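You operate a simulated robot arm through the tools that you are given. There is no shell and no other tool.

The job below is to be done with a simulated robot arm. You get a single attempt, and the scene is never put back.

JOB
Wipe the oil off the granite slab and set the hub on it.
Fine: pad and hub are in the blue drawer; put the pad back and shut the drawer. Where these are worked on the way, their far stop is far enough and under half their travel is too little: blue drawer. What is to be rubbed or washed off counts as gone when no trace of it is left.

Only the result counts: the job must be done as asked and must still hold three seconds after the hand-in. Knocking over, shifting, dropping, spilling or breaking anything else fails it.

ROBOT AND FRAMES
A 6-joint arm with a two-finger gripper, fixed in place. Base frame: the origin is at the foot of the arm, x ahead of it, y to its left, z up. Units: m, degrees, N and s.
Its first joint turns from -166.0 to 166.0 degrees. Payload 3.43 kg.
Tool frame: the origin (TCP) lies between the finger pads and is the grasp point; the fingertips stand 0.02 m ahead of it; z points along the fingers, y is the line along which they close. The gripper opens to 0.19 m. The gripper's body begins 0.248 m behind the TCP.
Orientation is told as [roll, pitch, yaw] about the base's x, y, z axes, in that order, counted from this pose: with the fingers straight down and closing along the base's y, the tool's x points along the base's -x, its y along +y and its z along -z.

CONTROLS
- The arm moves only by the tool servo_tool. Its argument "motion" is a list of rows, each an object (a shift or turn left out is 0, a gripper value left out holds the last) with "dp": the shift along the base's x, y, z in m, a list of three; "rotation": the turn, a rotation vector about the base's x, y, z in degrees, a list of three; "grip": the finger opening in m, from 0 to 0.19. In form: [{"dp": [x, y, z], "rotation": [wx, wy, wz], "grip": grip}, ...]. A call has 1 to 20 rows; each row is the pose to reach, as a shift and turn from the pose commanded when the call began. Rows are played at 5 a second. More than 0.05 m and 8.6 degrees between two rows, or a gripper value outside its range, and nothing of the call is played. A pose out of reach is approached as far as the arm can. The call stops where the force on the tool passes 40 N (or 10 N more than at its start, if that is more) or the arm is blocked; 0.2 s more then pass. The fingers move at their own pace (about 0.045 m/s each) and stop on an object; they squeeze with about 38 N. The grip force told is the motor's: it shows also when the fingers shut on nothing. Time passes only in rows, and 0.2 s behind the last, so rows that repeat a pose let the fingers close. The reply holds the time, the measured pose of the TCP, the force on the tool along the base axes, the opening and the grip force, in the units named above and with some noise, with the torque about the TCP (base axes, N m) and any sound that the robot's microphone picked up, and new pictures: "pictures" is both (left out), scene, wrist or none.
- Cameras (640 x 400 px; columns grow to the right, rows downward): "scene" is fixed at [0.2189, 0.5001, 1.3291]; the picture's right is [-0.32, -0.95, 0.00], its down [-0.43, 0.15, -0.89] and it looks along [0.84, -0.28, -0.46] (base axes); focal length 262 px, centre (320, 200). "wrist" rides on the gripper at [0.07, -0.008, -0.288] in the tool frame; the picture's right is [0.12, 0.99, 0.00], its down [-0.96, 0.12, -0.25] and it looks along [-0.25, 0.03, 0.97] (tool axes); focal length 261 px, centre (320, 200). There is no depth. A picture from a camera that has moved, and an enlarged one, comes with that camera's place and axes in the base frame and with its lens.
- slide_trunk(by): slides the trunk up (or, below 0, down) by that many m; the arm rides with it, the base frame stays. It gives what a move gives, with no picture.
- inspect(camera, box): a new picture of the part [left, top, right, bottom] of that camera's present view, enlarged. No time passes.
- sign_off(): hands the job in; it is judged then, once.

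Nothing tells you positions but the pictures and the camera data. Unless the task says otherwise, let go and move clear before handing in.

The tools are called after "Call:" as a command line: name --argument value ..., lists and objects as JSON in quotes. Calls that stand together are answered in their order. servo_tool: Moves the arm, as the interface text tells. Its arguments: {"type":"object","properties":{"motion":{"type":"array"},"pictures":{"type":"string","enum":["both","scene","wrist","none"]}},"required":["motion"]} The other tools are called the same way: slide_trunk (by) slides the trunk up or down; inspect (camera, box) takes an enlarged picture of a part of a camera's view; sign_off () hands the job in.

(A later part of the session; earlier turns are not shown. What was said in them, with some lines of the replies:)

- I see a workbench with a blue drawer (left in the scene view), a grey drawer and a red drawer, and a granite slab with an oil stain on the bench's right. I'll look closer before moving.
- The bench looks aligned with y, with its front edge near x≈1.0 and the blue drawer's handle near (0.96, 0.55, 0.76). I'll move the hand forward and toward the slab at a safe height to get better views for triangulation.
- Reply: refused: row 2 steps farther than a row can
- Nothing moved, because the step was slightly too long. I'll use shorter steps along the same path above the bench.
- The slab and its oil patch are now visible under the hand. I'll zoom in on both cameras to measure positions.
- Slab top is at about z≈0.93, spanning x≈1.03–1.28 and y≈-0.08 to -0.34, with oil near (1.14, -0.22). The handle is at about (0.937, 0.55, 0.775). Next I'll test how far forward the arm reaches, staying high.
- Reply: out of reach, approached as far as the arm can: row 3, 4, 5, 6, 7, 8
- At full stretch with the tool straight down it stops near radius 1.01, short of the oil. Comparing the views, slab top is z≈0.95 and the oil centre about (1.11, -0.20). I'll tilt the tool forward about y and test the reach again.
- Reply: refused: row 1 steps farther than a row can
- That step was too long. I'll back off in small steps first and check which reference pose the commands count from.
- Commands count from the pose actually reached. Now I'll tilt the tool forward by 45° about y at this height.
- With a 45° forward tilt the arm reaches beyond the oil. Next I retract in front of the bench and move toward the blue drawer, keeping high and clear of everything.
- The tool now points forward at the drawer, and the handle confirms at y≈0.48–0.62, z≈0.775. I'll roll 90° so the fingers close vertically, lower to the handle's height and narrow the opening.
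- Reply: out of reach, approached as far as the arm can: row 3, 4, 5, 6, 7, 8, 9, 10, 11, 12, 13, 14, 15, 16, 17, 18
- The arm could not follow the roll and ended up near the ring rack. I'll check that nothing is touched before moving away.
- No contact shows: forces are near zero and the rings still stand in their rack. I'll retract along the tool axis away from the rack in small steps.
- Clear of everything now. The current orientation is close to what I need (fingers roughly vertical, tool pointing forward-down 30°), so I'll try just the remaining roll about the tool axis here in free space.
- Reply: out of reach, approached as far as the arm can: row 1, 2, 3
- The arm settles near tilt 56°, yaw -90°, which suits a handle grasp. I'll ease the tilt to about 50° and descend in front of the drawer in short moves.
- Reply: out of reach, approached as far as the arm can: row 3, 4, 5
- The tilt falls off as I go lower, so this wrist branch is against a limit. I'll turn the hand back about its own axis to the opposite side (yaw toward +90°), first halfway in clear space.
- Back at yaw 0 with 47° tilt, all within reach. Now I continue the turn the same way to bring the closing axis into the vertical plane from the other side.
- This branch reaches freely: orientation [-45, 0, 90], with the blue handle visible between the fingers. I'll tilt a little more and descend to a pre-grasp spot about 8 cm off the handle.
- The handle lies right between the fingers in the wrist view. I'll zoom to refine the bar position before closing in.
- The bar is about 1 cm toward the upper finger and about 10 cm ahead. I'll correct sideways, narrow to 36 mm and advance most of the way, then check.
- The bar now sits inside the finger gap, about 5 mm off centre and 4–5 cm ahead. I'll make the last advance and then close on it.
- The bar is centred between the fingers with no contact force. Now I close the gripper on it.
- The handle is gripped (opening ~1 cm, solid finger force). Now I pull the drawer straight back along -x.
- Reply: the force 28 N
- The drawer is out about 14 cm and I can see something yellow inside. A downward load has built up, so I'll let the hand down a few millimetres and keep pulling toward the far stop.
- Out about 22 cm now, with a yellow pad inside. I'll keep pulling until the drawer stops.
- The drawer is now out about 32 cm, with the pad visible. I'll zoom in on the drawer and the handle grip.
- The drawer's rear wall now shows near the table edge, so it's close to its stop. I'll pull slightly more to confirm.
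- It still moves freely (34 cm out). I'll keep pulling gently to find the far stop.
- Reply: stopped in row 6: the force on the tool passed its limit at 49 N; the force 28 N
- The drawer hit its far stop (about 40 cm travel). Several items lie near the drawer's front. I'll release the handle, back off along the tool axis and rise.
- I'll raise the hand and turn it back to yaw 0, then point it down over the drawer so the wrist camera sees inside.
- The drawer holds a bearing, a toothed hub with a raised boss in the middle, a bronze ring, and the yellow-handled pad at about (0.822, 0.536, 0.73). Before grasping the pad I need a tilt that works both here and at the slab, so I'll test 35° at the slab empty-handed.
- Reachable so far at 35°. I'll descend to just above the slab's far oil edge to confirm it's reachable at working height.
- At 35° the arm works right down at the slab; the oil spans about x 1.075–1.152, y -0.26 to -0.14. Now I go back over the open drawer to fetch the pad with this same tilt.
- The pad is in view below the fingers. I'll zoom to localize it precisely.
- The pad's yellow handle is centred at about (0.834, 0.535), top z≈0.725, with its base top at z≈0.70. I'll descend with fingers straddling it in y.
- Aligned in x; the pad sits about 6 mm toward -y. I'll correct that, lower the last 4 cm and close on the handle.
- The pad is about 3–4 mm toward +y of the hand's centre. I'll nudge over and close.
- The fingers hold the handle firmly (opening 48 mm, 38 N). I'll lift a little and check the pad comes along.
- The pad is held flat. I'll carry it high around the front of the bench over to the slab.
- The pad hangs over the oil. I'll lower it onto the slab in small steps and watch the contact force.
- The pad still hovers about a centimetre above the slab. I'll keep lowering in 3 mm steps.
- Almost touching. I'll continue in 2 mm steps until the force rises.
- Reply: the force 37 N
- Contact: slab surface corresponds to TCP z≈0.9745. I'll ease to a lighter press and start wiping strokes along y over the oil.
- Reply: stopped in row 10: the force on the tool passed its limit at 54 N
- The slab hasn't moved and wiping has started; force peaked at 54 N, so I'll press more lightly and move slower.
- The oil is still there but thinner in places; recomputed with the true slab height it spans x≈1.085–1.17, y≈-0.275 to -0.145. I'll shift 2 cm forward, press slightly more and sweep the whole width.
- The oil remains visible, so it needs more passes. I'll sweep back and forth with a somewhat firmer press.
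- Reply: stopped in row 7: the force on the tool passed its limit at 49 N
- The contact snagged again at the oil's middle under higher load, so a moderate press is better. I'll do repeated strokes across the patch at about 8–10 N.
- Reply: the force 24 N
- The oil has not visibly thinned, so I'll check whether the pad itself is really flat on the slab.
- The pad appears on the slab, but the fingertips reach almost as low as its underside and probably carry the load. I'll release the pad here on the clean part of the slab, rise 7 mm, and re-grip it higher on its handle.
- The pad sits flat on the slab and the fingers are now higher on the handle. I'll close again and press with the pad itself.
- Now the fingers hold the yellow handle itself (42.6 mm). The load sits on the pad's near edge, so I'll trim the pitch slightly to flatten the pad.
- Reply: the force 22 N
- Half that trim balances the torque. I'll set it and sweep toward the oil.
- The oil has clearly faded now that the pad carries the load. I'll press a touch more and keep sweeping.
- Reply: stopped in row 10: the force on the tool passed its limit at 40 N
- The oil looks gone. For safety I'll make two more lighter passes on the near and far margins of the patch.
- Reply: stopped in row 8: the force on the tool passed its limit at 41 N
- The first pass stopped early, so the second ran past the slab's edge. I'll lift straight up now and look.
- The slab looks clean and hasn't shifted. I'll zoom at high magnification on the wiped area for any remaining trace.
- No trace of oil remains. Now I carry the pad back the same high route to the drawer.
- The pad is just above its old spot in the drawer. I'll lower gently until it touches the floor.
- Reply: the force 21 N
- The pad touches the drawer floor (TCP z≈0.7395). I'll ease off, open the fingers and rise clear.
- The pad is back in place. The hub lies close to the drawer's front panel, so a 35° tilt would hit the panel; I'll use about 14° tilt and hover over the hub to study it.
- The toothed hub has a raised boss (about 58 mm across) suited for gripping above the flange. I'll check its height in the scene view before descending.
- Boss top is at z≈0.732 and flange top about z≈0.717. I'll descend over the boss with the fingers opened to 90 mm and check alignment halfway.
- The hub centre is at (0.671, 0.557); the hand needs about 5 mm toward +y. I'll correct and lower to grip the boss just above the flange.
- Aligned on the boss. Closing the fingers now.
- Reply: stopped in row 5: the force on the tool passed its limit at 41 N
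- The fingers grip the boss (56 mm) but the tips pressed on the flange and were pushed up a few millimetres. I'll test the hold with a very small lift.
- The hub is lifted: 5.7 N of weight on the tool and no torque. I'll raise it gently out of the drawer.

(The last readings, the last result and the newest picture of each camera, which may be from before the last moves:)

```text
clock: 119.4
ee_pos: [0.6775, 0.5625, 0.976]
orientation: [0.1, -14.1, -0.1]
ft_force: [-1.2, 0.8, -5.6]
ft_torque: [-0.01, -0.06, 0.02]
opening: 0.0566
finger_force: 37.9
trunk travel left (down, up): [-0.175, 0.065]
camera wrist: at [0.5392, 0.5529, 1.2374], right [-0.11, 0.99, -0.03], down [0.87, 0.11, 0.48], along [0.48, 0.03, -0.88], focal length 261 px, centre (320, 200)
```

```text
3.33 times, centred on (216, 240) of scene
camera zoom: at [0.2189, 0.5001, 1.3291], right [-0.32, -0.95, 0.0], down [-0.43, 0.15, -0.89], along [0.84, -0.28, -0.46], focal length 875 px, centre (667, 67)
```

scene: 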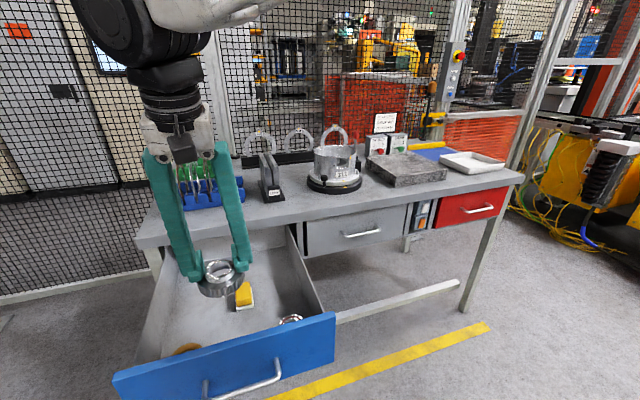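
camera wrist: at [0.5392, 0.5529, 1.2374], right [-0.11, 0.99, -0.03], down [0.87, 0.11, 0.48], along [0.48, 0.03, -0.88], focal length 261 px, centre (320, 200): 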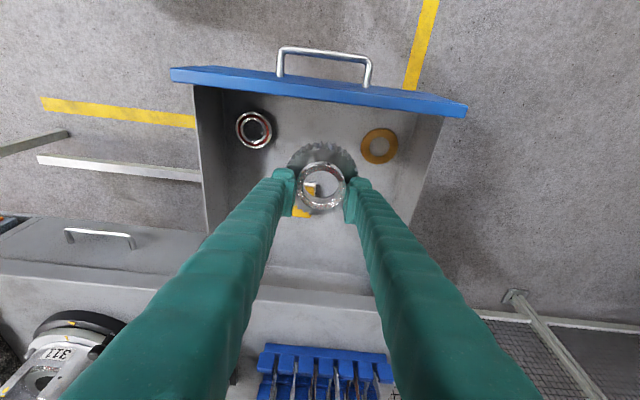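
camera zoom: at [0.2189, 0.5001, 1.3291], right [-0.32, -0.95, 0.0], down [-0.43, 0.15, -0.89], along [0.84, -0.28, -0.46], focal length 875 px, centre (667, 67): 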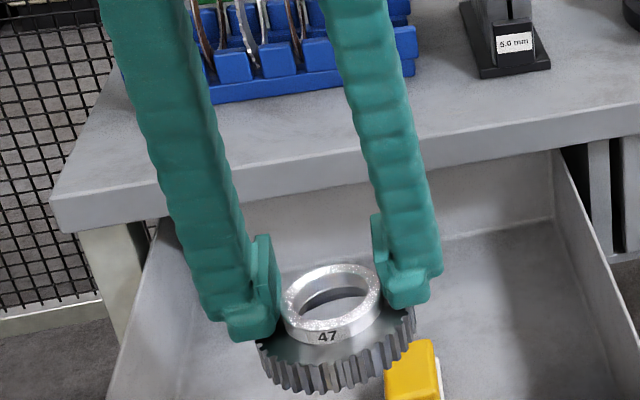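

The hub hangs level in the grip. I'll carry it along the front of the bench to the slab's side at moderate height.

Call:
servo_tool --motion '[{"dp": [0.0, -0.015, 0.03]}, {"dp": [0.005, -0.045, 0.06]}, {"dp": [0.01, -0.085, 0.08]}, {"dp": [0.015, -0.125, 0.1]}, {"dp": [0.02, -0.167, 0.115]}, {"dp": [0.025, -0.21, 0.12]}, {"dp": [0.03, -0.253, 0.12]}, {"dp": [0.035, -0.296, 0.12]}, {"dp": [0.04, -0.339, 0.12]}, {"dp": [0.045, -0.382, 0.12]}, {"dp": [0.05, -0.425, 0.12]}, {"dp": [0.055, -0.468, 0.12]}, {"dp": [0.06, -0.511, 0.12]}, {"dp": [0.065, -0.554, 0.12]}, {"dp": [0.07, -0.597, 0.12]}, {"dp": [0.075, -0.64, 0.12]}, {"dp": [0.08, -0.68, 0.12]}, {"dp": [0.09, -0.715, 0.12]}, {"dp": [0.1, -0.74, 0.12]}, {"dp": [0.11, -0.75, 0.12]}]'

```text
clock: 123.6
ee_pos: [0.7901, -0.1901, 1.0974]
orientation: [0.3, -14.2, 0.0]
ft_force: [-1.1, -0.3, -5.1]
ft_torque: [-0.04, -0.06, -0.01]
opening: 0.0564
finger_force: 38.9
trunk travel left (down, up): [-0.175, 0.065]
camera wrist: at [0.6509, -0.2004, 1.3578], right [-0.12, 0.99, -0.02], down [0.87, 0.11, 0.48], along [0.48, 0.03, -0.88], focal length 261 px, centre (320, 200)
```

scene: 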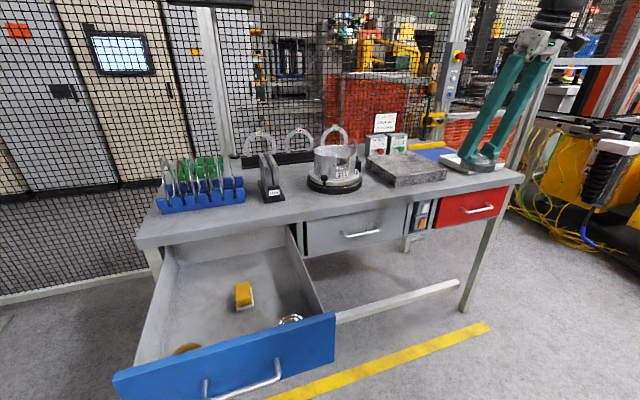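
wrist: 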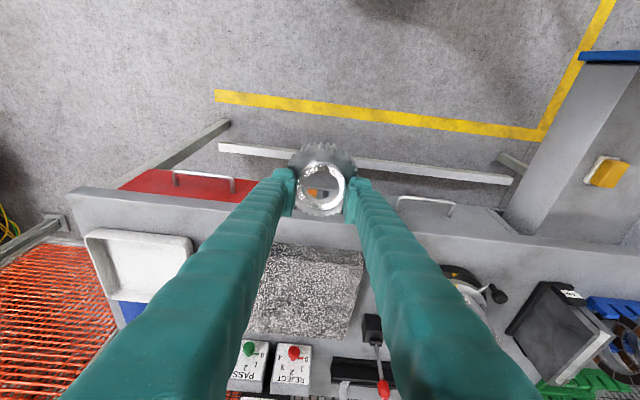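

Now I move forward over the slab in stages, watching for reach limits.

Call:
servo_tool --motion '[{"dp": [0.04, 0, -0.005]}, {"dp": [0.08, 0, -0.01]}, {"dp": [0.12, 0, -0.015]}, {"dp": [0.16, 0, -0.02]}, {"dp": [0.19, 0, -0.025]}, {"dp": [0.19, 0, -0.025]}]' --pictures "none"

Call:
servo_tool --motion '[{"dp": [0.02, 0, -0.005]}, {"dp": [0.04, 0, -0.01]}, {"dp": [0.06, 0, -0.01]}, {"dp": [0.06, 0, -0.01]}]'

```text
clock: 125.0
ee_pos: [0.9777, -0.1907, 1.072]
orientation: [0.3, -14.1, -0.1]
ft_force: [0.3, -0.5, -5.6]
ft_torque: [-0.01, -0.02, -0.03]
opening: 0.0565
finger_force: 37.1
trunk travel left (down, up): [-0.175, 0.065]
```

```text
clock: 126.0
ee_pos: [1.0391, -0.1916, 1.0637]
orientation: [0.3, -14.1, -0.1]
ft_force: [0.0, 0.1, -6.2]
ft_torque: [0.01, 0.0, -0.04]
opening: 0.0566
finger_force: 37.7
trunk travel left (down, up): [-0.175, 0.065]
camera wrist: at [0.9005, -0.2006, 1.3242], right [-0.11, 0.99, -0.02], down [0.87, 0.11, 0.48], along [0.47, 0.03, -0.88], focal length 261 px, centre (320, 200)
```

scene: 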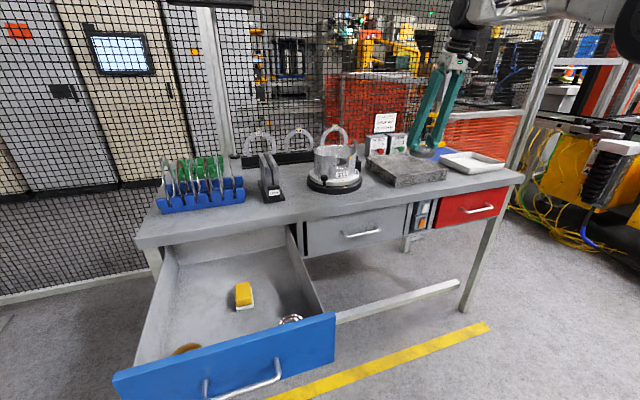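
wrist: 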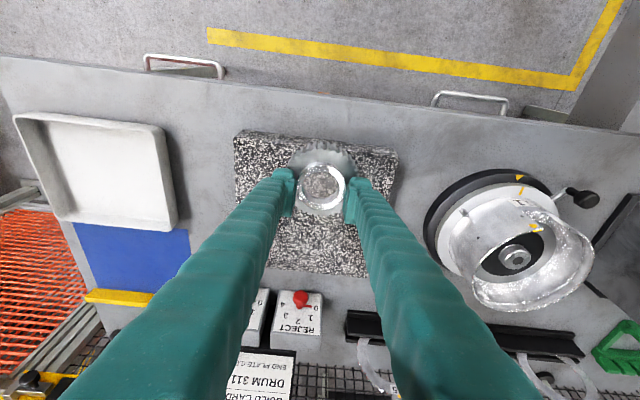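

Still within reach. I'll go on to x≈1.10.

Call:
servo_tool --motion '[{"dp": [0.02, 0, -0.003]}, {"dp": [0.04, 0, -0.006]}, {"dp": [0.06, 0, -0.01]}, {"dp": [0.06, 0, -0.01]}]' --pictures "none"

```text
clock: 127.0
ee_pos: [1.0992, -0.1912, 1.0502]
orientation: [0.2, -14.1, -0.2]
ft_force: [0.6, 0.3, -5.8]
ft_torque: [0.02, -0.03, 0.03]
opening: 0.0564
finger_force: 37.7
trunk travel left (down, up): [-0.175, 0.065]
```

Positioned well inside the slab. I'll lower the hub toward the expected contact at TCP z≈0.995.

Call:
servo_tool --motion '[{"dp": [0.005, 0, -0.015]}, {"dp": [0.01, 0, -0.03]}, {"dp": [0.01, 0, -0.04]}, {"dp": [0.01, 0, -0.045]}, {"dp": [0.01, 0, -0.045]}]' --pictures "none"

Call:
inspect --camera "scene" --box '[340, 110, 468, 190]'

```text
clock: 128.2
ee_pos: [1.1082, -0.1906, 1.0053]
orientation: [0.3, -14.1, -0.1]
ft_force: [0.5, -1.0, -5.6]
ft_torque: [0.01, -0.05, 0.0]
opening: 0.0564
finger_force: 37.8
trunk travel left (down, up): [-0.175, 0.065]
```

```text
5.00 times, centred on (404, 150) of scene
camera zoom: at [0.2189, 0.5001, 1.3291], right [-0.32, -0.95, 0.0], down [-0.43, 0.15, -0.89], along [0.84, -0.28, -0.46], focal length 1312 px, centre (-100, 450)
```

zoom: 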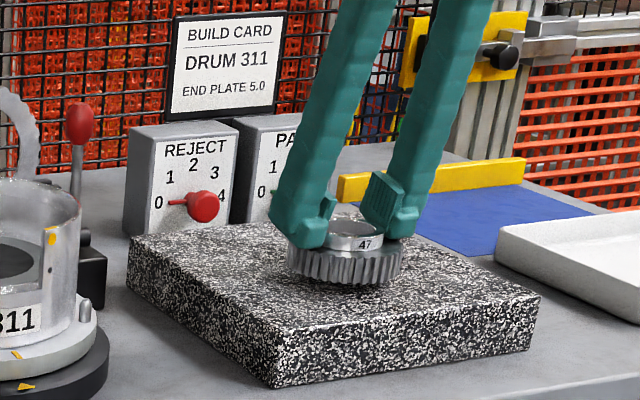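

The hub is a few millimetres above the slab. I'll lower in 2 mm steps until the slab carries its weight.

Call:
servo_tool --motion '[{"dp": [0, 0, -0.002]}, {"dp": [0, 0, -0.004]}, {"dp": [0, 0, -0.006]}, {"dp": [0, 0, -0.006]}]' --pictures "none"

```text
clock: 129.2
ee_pos: [1.1089, -0.1902, 1.0001]
orientation: [0.3, -14.1, -0.1]
ft_force: [1.0, 0.1, -5.8]
ft_torque: [-0.04, -0.02, -0.01]
opening: 0.0565
finger_force: 37.9
trunk travel left (down, up): [-0.175, 0.065]
```

Call:
servo_tool --motion '[{"dp": [0, 0, -0.0015]}, {"dp": [0, 0, -0.003]}, {"dp": [0, 0, -0.0045]}, {"dp": [0, 0, -0.0045]}]' --pictures "none"

```text
clock: 130.2
ee_pos: [1.1094, -0.19, 0.9955]
orientation: [0.3, -14.1, -0.1]
ft_force: [0.8, 0.2, -6.1]
ft_torque: [-0.01, -0.04, 0.01]
opening: 0.0566
finger_force: 37.9
trunk travel left (down, up): [-0.175, 0.065]
```

Call:
servo_tool --motion '[{"dp": [0, 0, -0.001]}, {"dp": [0, 0, -0.002]}, {"dp": [0, 0, -0.003]}, {"dp": [0, 0, -0.003]}]' --pictures "none"

```text
clock: 131.2
ee_pos: [1.1096, -0.1893, 0.9948]
orientation: [0.2, -14.3, -0.2]
ft_force: [6.1, -1.8, 10.4]
ft_torque: [-0.62, 0.21, 0.27]
opening: 0.0564
finger_force: 38.3
trunk travel left (down, up): [-0.175, 0.065]
```

The hub touches the slab. I'll ease the press, then open the fingers gradually.

Call:
servo_tool --motion '[{"dp": [0, 0, 0.0015]}, {"dp": [0, 0, 0.0015]}, {"dp": [0, 0, 0.0015], "grip": 0.07}, {"dp": [0, 0, 0.0015], "grip": 0.07}, {"dp": [0, 0, 0.0025], "grip": 0.08}, {"dp": [0, 0, 0.0035], "grip": 0.08}]' --pictures "none"

Call:
inspect --camera "scene" --box '[340, 110, 468, 190]'

Call:
inspect --camera "wrist" --box '[224, 100, 416, 220]'

```text
clock: 132.6
ee_pos: [1.1079, -0.1895, 0.9971]
orientation: [0.4, -14.2, -0.1]
ft_force: [0.0, 0.5, -0.4]
ft_torque: [0.02, 0.0, 0.0]
opening: 0.08
finger_force: 0.0
trunk travel left (down, up): [-0.175, 0.065]
```

```text
5.00 times, centred on (404, 150) of scene
camera zoom: at [0.2189, 0.5001, 1.3291], right [-0.32, -0.95, 0.0], down [-0.43, 0.15, -0.89], along [0.84, -0.28, -0.46], focal length 1312 px, centre (-100, 450)
```

zoom: 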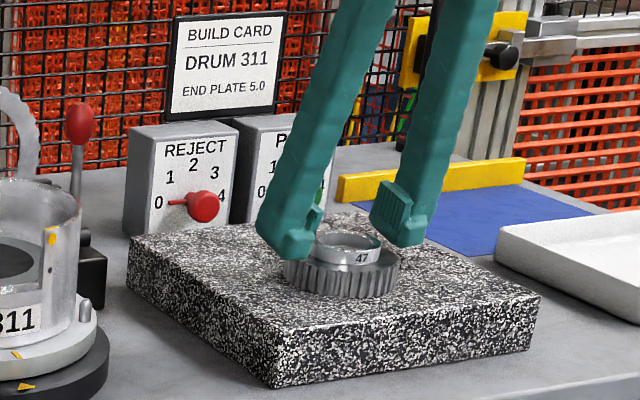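

```text
3.33 times, centred on (320, 160) of wrist
camera zoom: at [0.9702, -0.1992, 1.2576], right [-0.11, 0.99, -0.02], down [0.87, 0.11, 0.48], along [0.48, 0.03, -0.88], focal length 869 px, centre (320, 333)
```

zoom: 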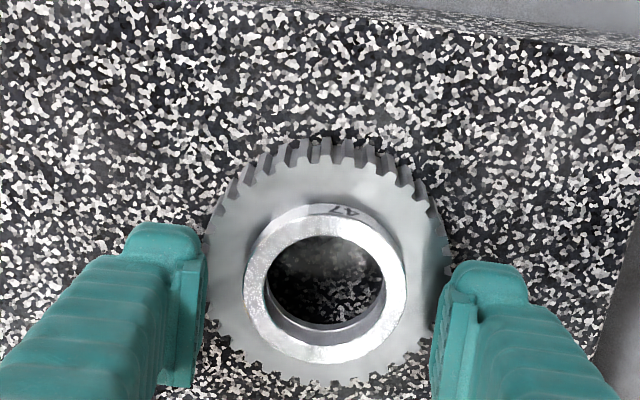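

The hub rests flat on the clean slab and is released. I rise straight up and retreat.

Call:
servo_tool --motion '[{"dp": [0, 0, 0.015]}, {"dp": [0, 0, 0.035]}, {"dp": [-0.01, 0, 0.065]}, {"dp": [-0.04, 0, 0.09]}, {"dp": [-0.08, 0, 0.11]}, {"dp": [-0.12, 0, 0.125]}, {"dp": [-0.165, 0, 0.14]}, {"dp": [-0.21, 0, 0.15]}, {"dp": [-0.255, 0.01, 0.16]}, {"dp": [-0.295, 0.03, 0.17]}, {"dp": [-0.33, 0.06, 0.17]}, {"dp": [-0.35, 0.1, 0.17]}, {"dp": [-0.37, 0.14, 0.17]}, {"dp": [-0.385, 0.185, 0.17]}, {"dp": [-0.4, 0.23, 0.17]}, {"dp": [-0.415, 0.275, 0.17]}, {"dp": [-0.43, 0.32, 0.17]}, {"dp": [-0.445, 0.365, 0.17]}, {"dp": [-0.46, 0.41, 0.17]}, {"dp": [-0.475, 0.455, 0.17]}]'

Call:
inspect --camera "scene" --box '[340, 120, 468, 200]'

```text
clock: 136.8
ee_pos: [0.634, 0.2669, 1.1653]
orientation: [0.3, -14.3, 0.0]
ft_force: [-0.1, -1.2, -0.7]
ft_torque: [0.12, 0.0, 0.04]
opening: 0.0798
finger_force: 0.1
trunk travel left (down, up): [-0.175, 0.065]
camera wrist: at [0.4958, 0.2564, 1.4262], right [-0.12, 0.99, -0.02], down [0.87, 0.11, 0.48], along [0.48, 0.03, -0.88], focal length 261 px, centre (320, 200)
```

scene: 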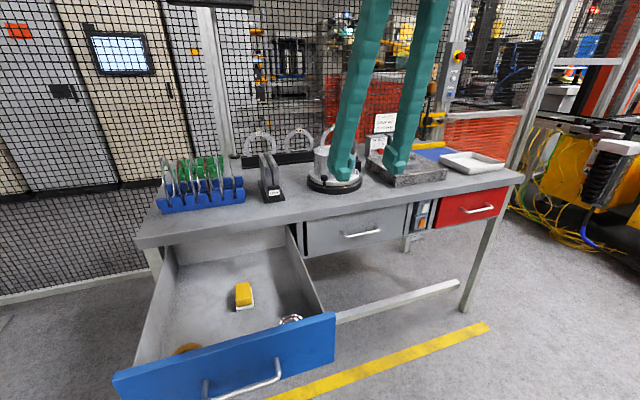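
wrist: 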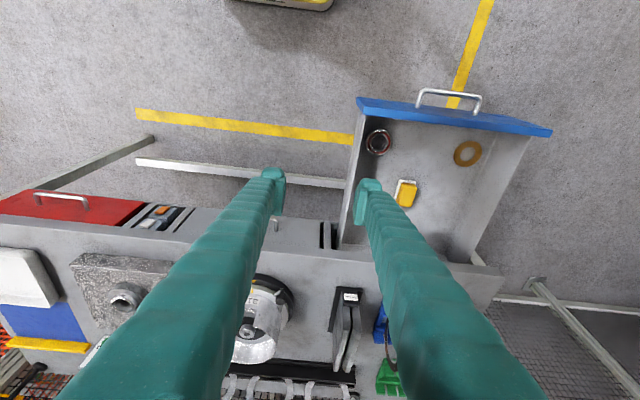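

```text
5.00 times, centred on (404, 160) of scene
camera zoom: at [0.2189, 0.5001, 1.3291], right [-0.32, -0.95, 0.0], down [-0.43, 0.15, -0.89], along [0.84, -0.28, -0.46], focal length 1312 px, centre (-100, 400)
```

zoom: 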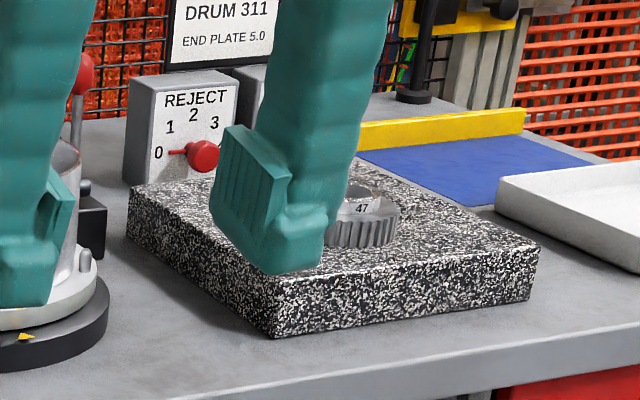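

The hub stands on the slab. Now I'll go back to the drawer handle: first move above it with a 55° tilt, then turn the hand for the handle grip.

Call:
servo_tool --motion '[{"dp": [-0.02, 0.035, 0.005], "rotation": [0, -5, 0]}, {"dp": [-0.04, 0.07, 0.01], "rotation": [0, -10, 0]}, {"dp": [-0.06, 0.105, 0.015], "rotation": [0, -15, 0]}, {"dp": [-0.08, 0.14, 0.02], "rotation": [0, -20, 0]}, {"dp": [-0.1, 0.175, 0.025], "rotation": [0, -25, 0]}, {"dp": [-0.12, 0.21, 0.031], "rotation": [0, -30, 0]}, {"dp": [-0.145, 0.245, 0.031], "rotation": [0, -35, 0]}, {"dp": [-0.168, 0.279, 0.031], "rotation": [0, -40.4, 0]}, {"dp": [-0.168, 0.279, 0.031], "rotation": [0, -40.4, 0]}]' --pictures "none"

Call:
servo_tool --motion '[{"dp": [0, 0, -0.02], "rotation": [-6.7, 0, 4.7], "grip": 0.04}, {"dp": [0, 0, -0.04], "rotation": [-13.4, 0, 9.4]}, {"dp": [0, 0, -0.06], "rotation": [-20, 0, 14.1]}, {"dp": [0, 0, -0.08], "rotation": [-26.7, 0, 18.8]}, {"dp": [0, 0, -0.1], "rotation": [-33.4, 0, 23.5]}, {"dp": [0, 0, -0.12], "rotation": [-40.1, 0, 28.3]}, {"dp": [0, 0, -0.14], "rotation": [-46.8, 0, 33]}, {"dp": [0, 0, -0.16], "rotation": [-53.4, 0, 37.7]}, {"dp": [0, 0, -0.18], "rotation": [-60.1, 0, 42.4]}, {"dp": [0, 0, -0.2], "rotation": [-66.8, 0, 47.1]}, {"dp": [0, 0, -0.2], "rotation": [-73.5, 0, 51.8]}, {"dp": [0, 0, -0.2], "rotation": [-73.5, 0, 51.8]}]'

```text
clock: 138.3
ee_pos: [0.5988, 0.4156, 1.2024]
orientation: [1.4, -47.3, -12.3]
ft_force: [0.5, -1.5, 0.9]
ft_torque: [0.13, 0.14, 0.1]
opening: 0.0801
finger_force: 0.1
trunk travel left (down, up): [-0.175, 0.065]
stopped in row 7: the arm was blocked; the commanded pose is now the measured one
```

```text
clock: 140.9
ee_pos: [0.5925, 0.4167, 1.0004]
orientation: [-62.8, -2.5, 79.8]
ft_force: [0.6, -0.3, -0.4]
ft_torque: [-0.02, 0.0, -0.01]
opening: 0.04
finger_force: 0.0
trunk travel left (down, up): [-0.175, 0.065]
camera wrist: at [0.3319, 0.3871, 1.1357], right [-0.46, 0.0, -0.89], down [-0.1, 0.99, 0.05], along [0.88, 0.11, -0.46], focal length 261 px, centre (320, 200)
```

scene: 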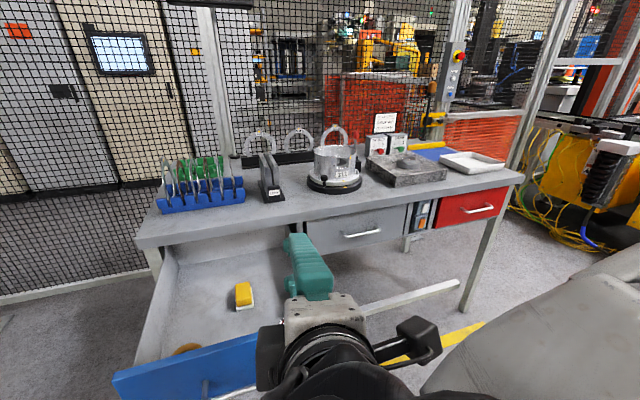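
wrist: 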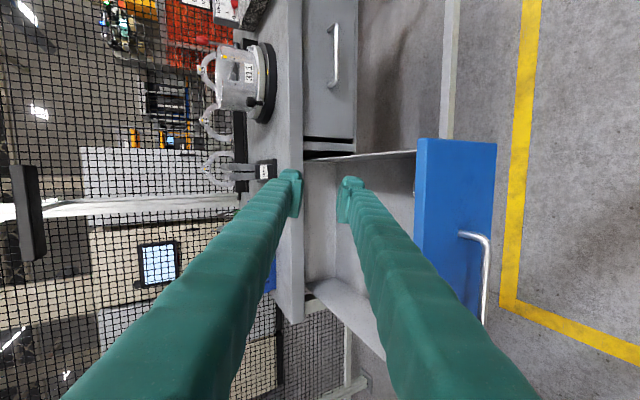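

The first move was blocked partway (probably a wrist configuration limit), but nothing was touched. The hand is already close to the needed orientation, so I'll move it back in front of the handle and trim the orientation.

Call:
servo_tool --motion '[{"dp": [-0.03, 0.02, 0.01], "rotation": [-0.4, 2, 2.6]}, {"dp": [-0.06, 0.045, 0.01], "rotation": [-0.9, 4, 5.2]}, {"dp": [-0.085, 0.075, 0.005], "rotation": [-1.3, 6, 7.7]}, {"dp": [-0.11, 0.105, 0.0], "rotation": [-1.75, 8.1, 10.3]}, {"dp": [-0.13, 0.13, 0.0], "rotation": [-1.75, 8.1, 10.3]}, {"dp": [-0.13, 0.13, 0.0], "rotation": [-1.75, 8.1, 10.3]}]'

```text
clock: 142.3
ee_pos: [0.4695, 0.5447, 1.0025]
orientation: [-54.8, 0.0, 89.4]
ft_force: [0.0, 0.2, 0.1]
ft_torque: [0.05, 0.0, 0.03]
opening: 0.0399
finger_force: 0.1
trunk travel left (down, up): [-0.175, 0.065]
camera wrist: at [0.2382, 0.4778, 1.175], right [-0.57, -0.11, -0.81], down [-0.26, 0.96, 0.05], along [0.78, 0.24, -0.58], focal length 261 px, centre (320, 200)
```

scene: 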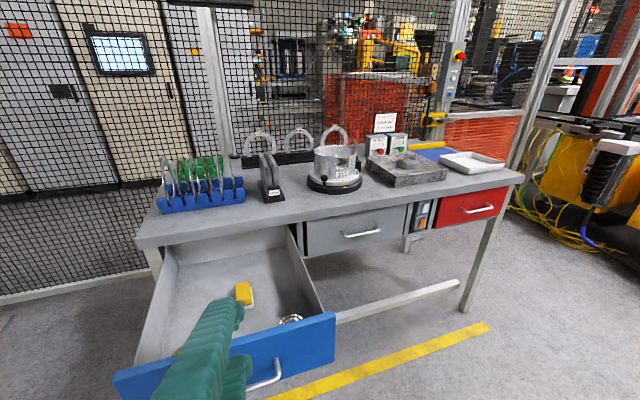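
wrist: 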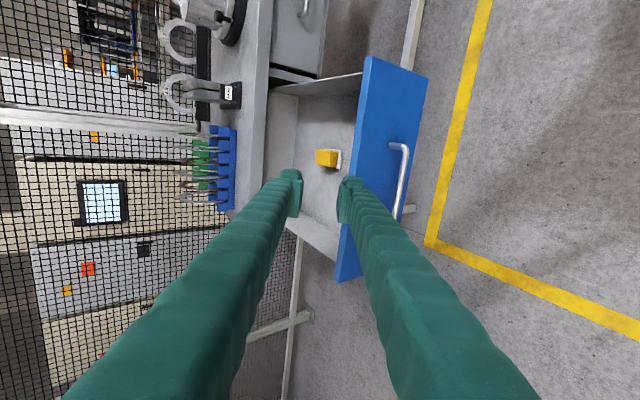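

In position behind the handle. I'll lower to the handle's approach height and check the view.

Call:
servo_tool --motion '[{"dp": [-0.003, 0, -0.045]}, {"dp": [-0.003, 0, -0.09]}, {"dp": [-0.003, 0, -0.135]}, {"dp": [-0.003, 0, -0.181]}, {"dp": [-0.003, 0, -0.181]}]' --pictures "none"

Call:
inspect --camera "wrist" --box '[240, 110, 400, 235]'

```text
clock: 143.5
ee_pos: [0.4586, 0.5475, 0.8229]
orientation: [-54.7, -0.1, 89.8]
ft_force: [-0.4, -0.1, 0.2]
ft_torque: [0.03, 0.02, 0.03]
opening: 0.0401
finger_force: 0.1
trunk travel left (down, up): [-0.175, 0.065]
```

```text
3.20 times, centred on (320, 172) of wrist
camera zoom: at [0.2289, 0.4783, 0.9942], right [-0.57, -0.12, -0.81], down [-0.27, 0.96, 0.05], along [0.78, 0.24, -0.58], focal length 834 px, centre (320, 288)
```

zoom: 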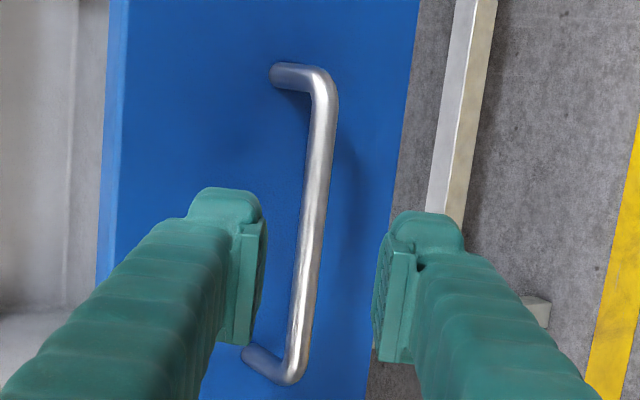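

The bar is centred between the fingers. I'll advance onto it and close.

Call:
servo_tool --motion '[{"dp": [0.019, 0, -0.0115], "grip": 0.036}, {"dp": [0.038, 0, -0.024]}, {"dp": [0.057, 0, -0.0365]}, {"dp": [0.0748, 0, -0.0491]}, {"dp": [0.0748, 0, -0.0491]}]' --pictures "none"

Call:
inspect --camera "wrist" --box '[240, 110, 400, 235]'

```text
clock: 144.7
ee_pos: [0.5375, 0.5469, 0.7718]
orientation: [-54.8, 0.1, 89.8]
ft_force: [0.2, -0.7, 0.3]
ft_torque: [0.0, 0.02, -0.02]
opening: 0.0358
finger_force: 0.0
trunk travel left (down, up): [-0.175, 0.065]
```

```text
3.20 times, centred on (320, 172) of wrist
camera zoom: at [0.3072, 0.4783, 0.9442], right [-0.57, -0.12, -0.81], down [-0.27, 0.96, 0.05], along [0.78, 0.24, -0.58], focal length 834 px, centre (320, 288)
```

zoom: 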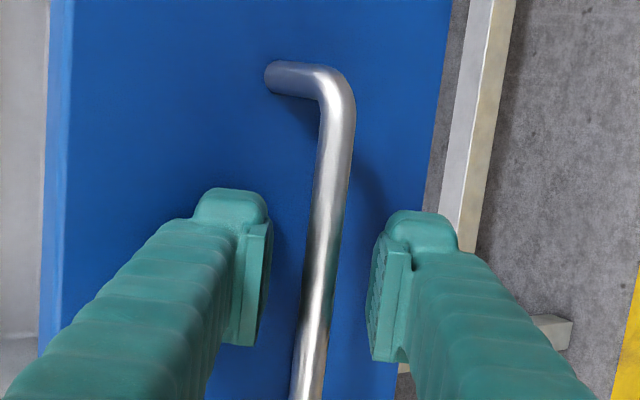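

Call:
servo_tool --motion '[{"grip": 0.0}, {"grip": 0.0}, {"grip": 0.0}, {"grip": 0.0}]' --pictures "none"

```text
clock: 145.7
ee_pos: [0.5365, 0.5475, 0.772]
orientation: [-54.8, 0.1, 89.9]
ft_force: [0.0, -0.8, 8.9]
ft_torque: [-0.93, 0.0, 0.28]
opening: 0.0071
finger_force: 41.4
trunk travel left (down, up): [-0.175, 0.065]
```

Gripped. Now I push the drawer shut along +x in gentle steps.

Call:
servo_tool --motion '[{"dp": [0.006, 0, 0.0015]}, {"dp": [0.016, 0, 0.0015]}, {"dp": [0.03, 0, 0.0015]}, {"dp": [0.046, 0, 0.0015]}, {"dp": [0.062, 0, 0.0015]}, {"dp": [0.078, 0, 0.0015]}, {"dp": [0.094, 0, 0.0015]}, {"dp": [0.11, 0, 0.0015]}, {"dp": [0.126, 0, 0.0015]}, {"dp": [0.142, 0, 0.0015]}, {"dp": [0.158, 0, 0.0015]}, {"dp": [0.174, 0, 0.0015]}, {"dp": [0.186, 0, 0.0015]}, {"dp": [0.194, 0, 0.0015]}, {"dp": [0.196, 0, 0.0015]}]'

```text
clock: 148.9
ee_pos: [0.7309, 0.5472, 0.7724]
orientation: [-54.7, 0.0, 89.8]
ft_force: [-1.5, -3.6, -7.9]
ft_torque: [-0.62, -0.05, 0.68]
opening: 0.0071
finger_force: 40.9
trunk travel left (down, up): [-0.175, 0.065]
camera wrist: at [0.5013, 0.478, 0.945], right [-0.57, -0.12, -0.81], down [-0.27, 0.96, 0.05], along [0.77, 0.24, -0.58], focal length 261 px, centre (320, 200)
```

scene: 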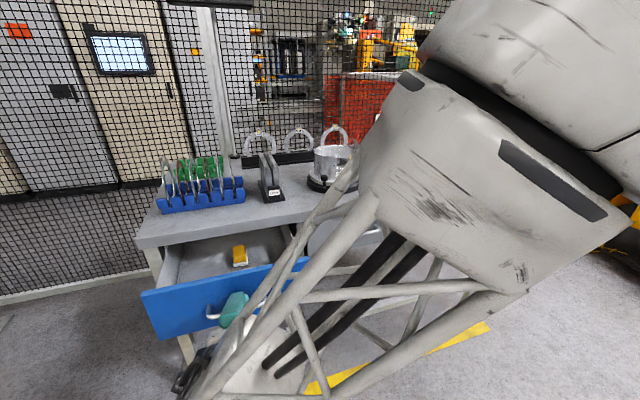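
wrist: 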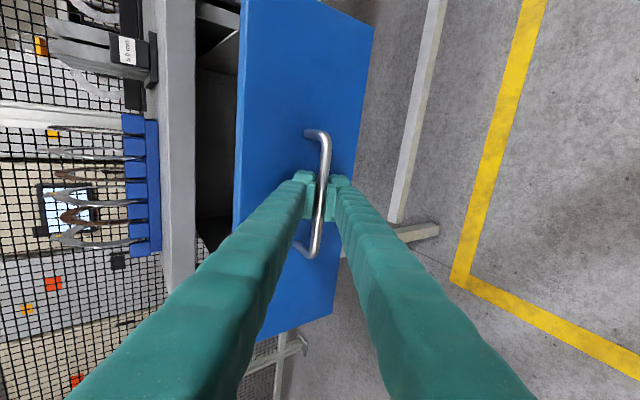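

About half shut; the pad rides along. I'll continue toward closed.

Call:
servo_tool --motion '[{"dp": [0.008, 0, 0.001]}, {"dp": [0.02, 0, 0.001]}, {"dp": [0.036, 0, 0.001]}, {"dp": [0.052, 0, 0.001]}, {"dp": [0.068, 0, 0.001]}, {"dp": [0.084, 0, 0.001]}, {"dp": [0.1, 0, 0.001]}, {"dp": [0.116, 0, 0.001]}, {"dp": [0.132, 0, 0.001]}, {"dp": [0.148, 0, 0.001]}, {"dp": [0.162, 0, 0.001]}, {"dp": [0.174, 0, 0.001]}, {"dp": [0.183, 0, 0.001]}, {"dp": [0.188, 0, 0.001]}, {"dp": [0.188, 0, 0.001]}]'

```text
clock: 152.1
ee_pos: [0.9189, 0.5484, 0.7726]
orientation: [-54.7, 0.0, 89.8]
ft_force: [1.1, -4.7, -12.0]
ft_torque: [-0.71, -0.04, 0.51]
opening: 0.0071
finger_force: 41.0
trunk travel left (down, up): [-0.175, 0.065]
camera wrist: at [0.6905, 0.478, 0.945], right [-0.57, -0.12, -0.81], down [-0.27, 0.96, 0.05], along [0.77, 0.24, -0.58], focal length 261 px, centre (320, 200)
```

scene: 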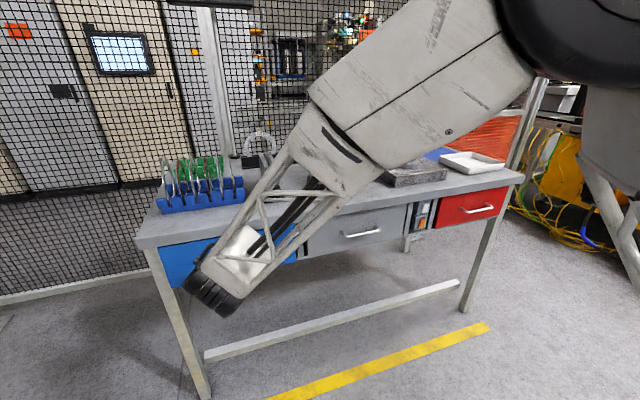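
wrist: 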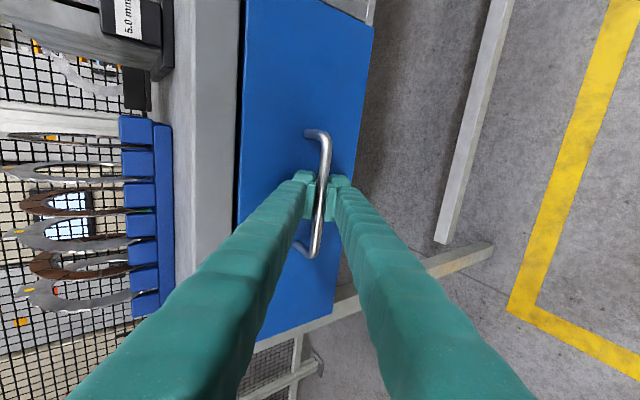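

Nearly closed. I'll push on in small steps until the closing stop is felt.

Call:
servo_tool --motion '[{"dp": [0.004, 0, 0.001]}, {"dp": [0.008, 0, 0.001]}, {"dp": [0.012, 0, 0.001]}, {"dp": [0.016, 0, 0.001]}, {"dp": [0.019, 0, 0.001]}, {"dp": [0.022, 0, 0.001]}, {"dp": [0.022, 0, 0.001]}]'

Call:
inspect --camera "wrist" --box '[200, 0, 400, 125]'

```text
clock: 153.4
ee_pos: [0.9373, 0.5488, 0.7725]
orientation: [-54.6, 0.0, 89.9]
ft_force: [-3.8, -0.3, -2.8]
ft_torque: [-0.67, -0.01, 0.35]
opening: 0.0073
finger_force: 40.6
trunk travel left (down, up): [-0.175, 0.065]
stopped in row 6: the force on the tool passed its limit at 46 N (the readings are from after the stop); the commanded pose is now the measured one
camera wrist: at [0.7076, 0.4781, 0.9459], right [-0.58, -0.12, -0.81], down [-0.27, 0.96, 0.05], along [0.77, 0.24, -0.59], focal length 261 px, centre (320, 200)
```

scene: 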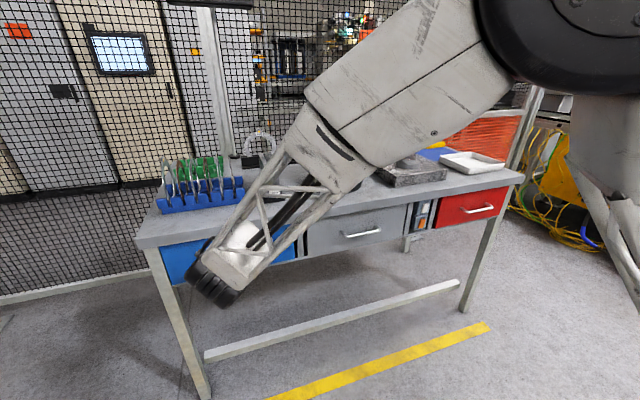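
wrist: 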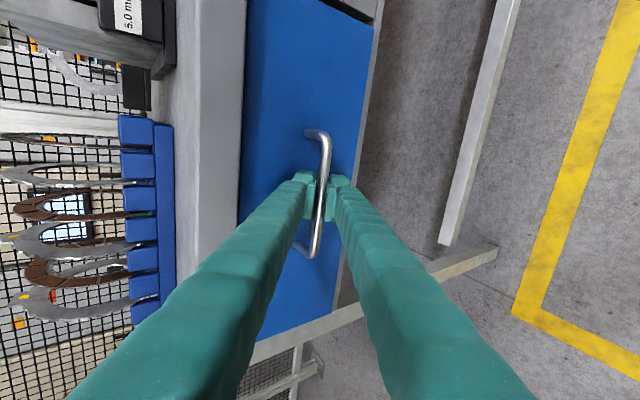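

```text
3.20 times, centred on (300, 62) of wrist
camera zoom: at [0.7076, 0.4781, 0.9459], right [-0.58, -0.12, -0.81], down [-0.27, 0.96, 0.05], along [0.77, 0.24, -0.59], focal length 834 px, centre (384, 640)
```

zoom: 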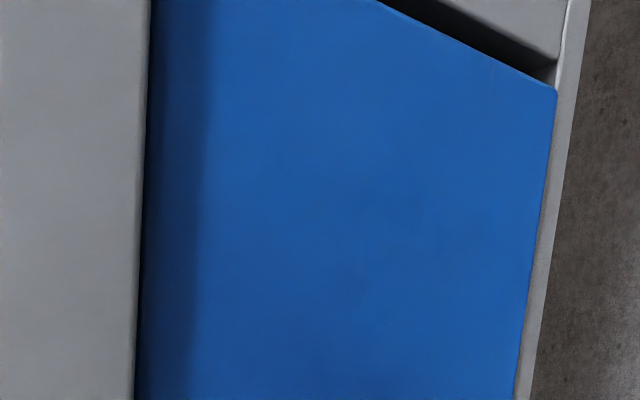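

The drawer hit its closing stop (46 N). I'll open the fingers and back straight off along the tool axis.

Call:
servo_tool --motion '[{"grip": 0.034}, {"grip": 0.034}, {"grip": 0.034}, {"dp": [-0.012, 0, 0.0085]}, {"dp": [-0.03, 0, 0.021]}, {"dp": [-0.055, 0, 0.0385]}, {"dp": [-0.085, 0, 0.06]}, {"dp": [-0.12, 0, 0.085]}, {"dp": [-0.155, 0, 0.115]}, {"dp": [-0.18, 0, 0.155]}, {"dp": [-0.2, 0, 0.2]}, {"dp": [-0.2, 0, 0.2]}]'

Call:
inspect --camera "wrist" --box '[200, 40, 440, 220]'

```text
clock: 156.0
ee_pos: [0.7358, 0.5483, 0.9692]
orientation: [-54.6, 0.0, 89.8]
ft_force: [1.0, 0.0, -0.6]
ft_torque: [-0.01, -0.03, 0.04]
opening: 0.0339
finger_force: 0.0
trunk travel left (down, up): [-0.175, 0.065]
camera wrist: at [0.5054, 0.4789, 1.1422], right [-0.58, -0.12, -0.81], down [-0.26, 0.96, 0.05], along [0.77, 0.24, -0.59], focal length 261 px, centre (320, 200)
```

scene: 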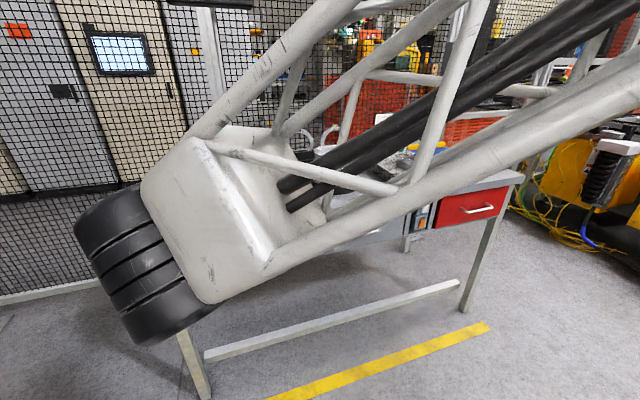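
wrist: 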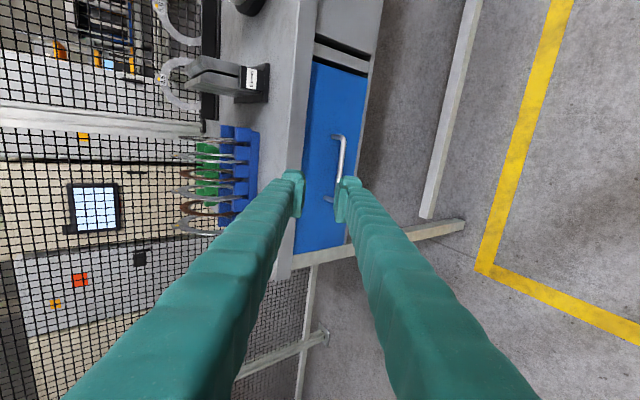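

```text
2.22 times, centred on (320, 130) of wrist
camera zoom: at [0.5054, 0.4789, 1.1422], right [-0.58, -0.12, -0.81], down [-0.26, 0.96, 0.05], along [0.77, 0.24, -0.59], focal length 579 px, centre (320, 356)
```

zoom: 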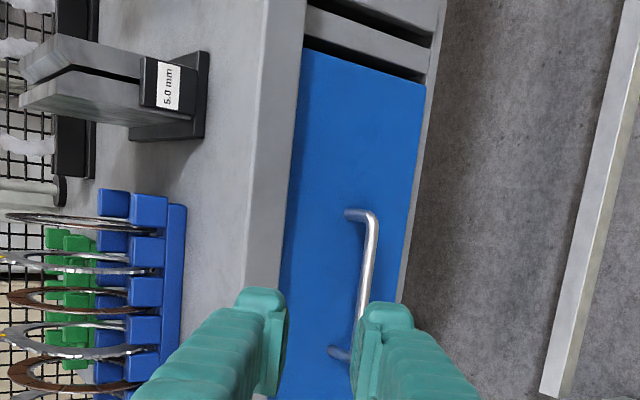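

The drawer is shut. I'll rise and turn the hand back to a neutral pose to get an unobstructed view for a final check.

Call:
servo_tool --motion '[{"dp": [-0.01, 0, 0.03]}, {"dp": [-0.02, -0.01, 0.07]}, {"dp": [-0.03, -0.02, 0.11], "rotation": [6.7, 0, -4.7]}, {"dp": [-0.03, -0.03, 0.13], "rotation": [13.4, 0, -9.4]}, {"dp": [-0.03, -0.04, 0.14], "rotation": [20, 0, -14.1]}, {"dp": [-0.03, -0.04, 0.14], "rotation": [26.7, 0, -18.8]}, {"dp": [-0.03, -0.04, 0.14], "rotation": [33.4, 0, -23.5]}, {"dp": [-0.03, -0.04, 0.14], "rotation": [40.1, 0, -28.3]}, {"dp": [-0.03, -0.04, 0.14], "rotation": [46.8, 0, -33]}, {"dp": [-0.03, -0.04, 0.14], "rotation": [53.4, 0, -37.7]}, {"dp": [-0.03, -0.04, 0.14], "rotation": [60.1, 0, -42.4]}, {"dp": [-0.03, -0.04, 0.14], "rotation": [66.8, 0, -47.1]}, {"dp": [-0.03, -0.04, 0.14], "rotation": [73.5, 0, -51.8]}, {"dp": [-0.03, -0.04, 0.14], "rotation": [73.5, 0, -51.8]}]' --pictures "none"

```text
clock: 159.0
ee_pos: [0.7079, 0.5064, 1.1127]
orientation: [0.4, -54.6, -0.2]
ft_force: [-0.1, 0.7, 0.0]
ft_torque: [0.02, 0.04, 0.03]
opening: 0.0341
finger_force: 0.0
trunk travel left (down, up): [-0.175, 0.065]
```

Call:
servo_tool --motion '[{"dp": [0.0, -0.03, 0.02], "rotation": [0, 8, 0]}, {"dp": [0.0, -0.06, 0.04], "rotation": [0, 16, 0]}, {"dp": [0.0, -0.09, 0.06], "rotation": [0, 24, 0]}, {"dp": [0.0, -0.12, 0.08], "rotation": [0, 32, 0]}, {"dp": [-0.01, -0.15, 0.08], "rotation": [0, 40, 0]}, {"dp": [-0.02, -0.18, 0.08], "rotation": [0, 48, 0]}, {"dp": [-0.03, -0.21, 0.08], "rotation": [0, 54, 0]}, {"dp": [-0.03, -0.21, 0.08], "rotation": [0, 54, 0]}]'

Call:
inspect --camera "scene" --box '[340, 120, 468, 200]'

Call:
inspect --camera "scene" --box '[130, 130, 338, 290]'

```text
clock: 160.8
ee_pos: [0.679, 0.298, 1.1945]
orientation: [0.2, -0.7, 0.0]
ft_force: [0.1, 0.2, -0.8]
ft_torque: [0.01, 0.05, 0.0]
opening: 0.0341
finger_force: 0.0
trunk travel left (down, up): [-0.175, 0.065]
camera wrist: at [0.6065, 0.2877, 1.481], right [-0.12, 0.99, 0.0], down [0.96, 0.11, 0.26], along [0.26, 0.03, -0.97], focal length 261 px, centre (320, 200)
```

scene: 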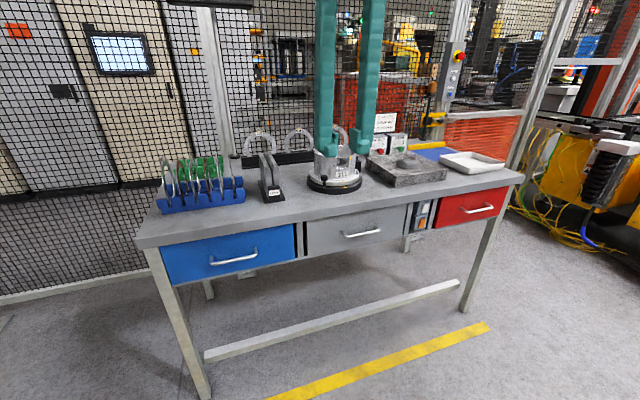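
wrist: 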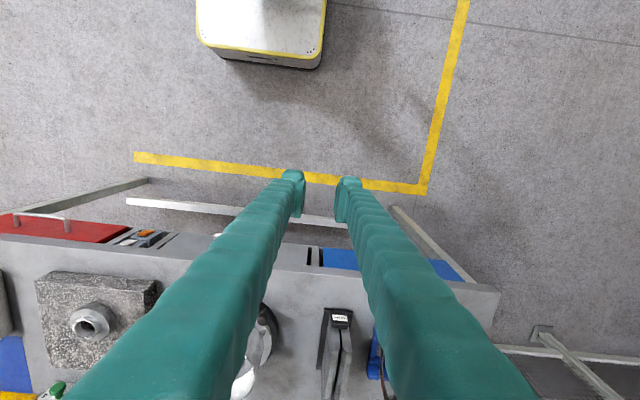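

```text
5.00 times, centred on (404, 160) of scene
camera zoom: at [0.2189, 0.5001, 1.3291], right [-0.32, -0.95, 0.0], down [-0.43, 0.15, -0.89], along [0.84, -0.28, -0.46], focal length 1312 px, centre (-100, 400)
```

zoom: 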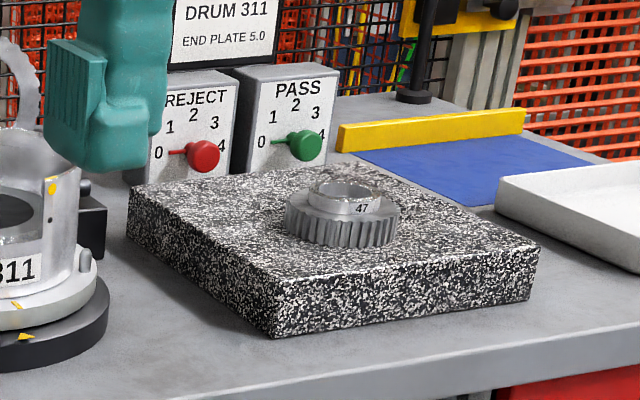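

```text
2.50 times, centred on (234, 210) of scene
camera zoom: at [0.2189, 0.5001, 1.3291], right [-0.32, -0.95, 0.0], down [-0.43, 0.15, -0.89], along [0.84, -0.28, -0.46], focal length 656 px, centre (535, 175)
```

zoom: 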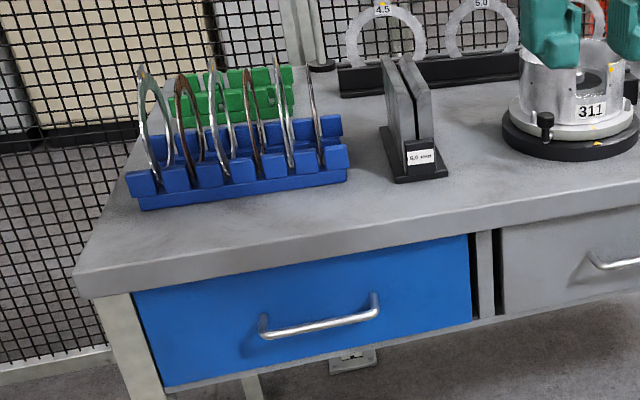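

Slab is clean with the hub standing on it, the pad is back in the shut blue drawer, the rack, fixtures and knobs look as they did at the start, and the hand is clear. I'm handing in.

Call:
sign_off

```text
The job is handed in.
```

The job is done and handed in. I haven't been told how it was judged.

- **Oil:** it is wiped off the granite slab. Close-up views from both cameras showed no trace left.
- **Hub:** I took the toothed part with the raised collar, marked 47, to be the hub. The drawer also held a bearing and a bronze ring. It stands flat, well inside the slab's edges.
- **Pad:** it is back at its old spot in the blue drawer.
- **Blue drawer:** I pulled it to its far stop to work, then pushed it shut until it hit the closing stop.
- **Everything else:** in the last pictures the slab, ring rack, drum and control knobs look as they did at the start.

Early on, one move went beyond the arm's reach and left the fingers close to the ring rack. The force readings stayed near zero and the rings had not moved.
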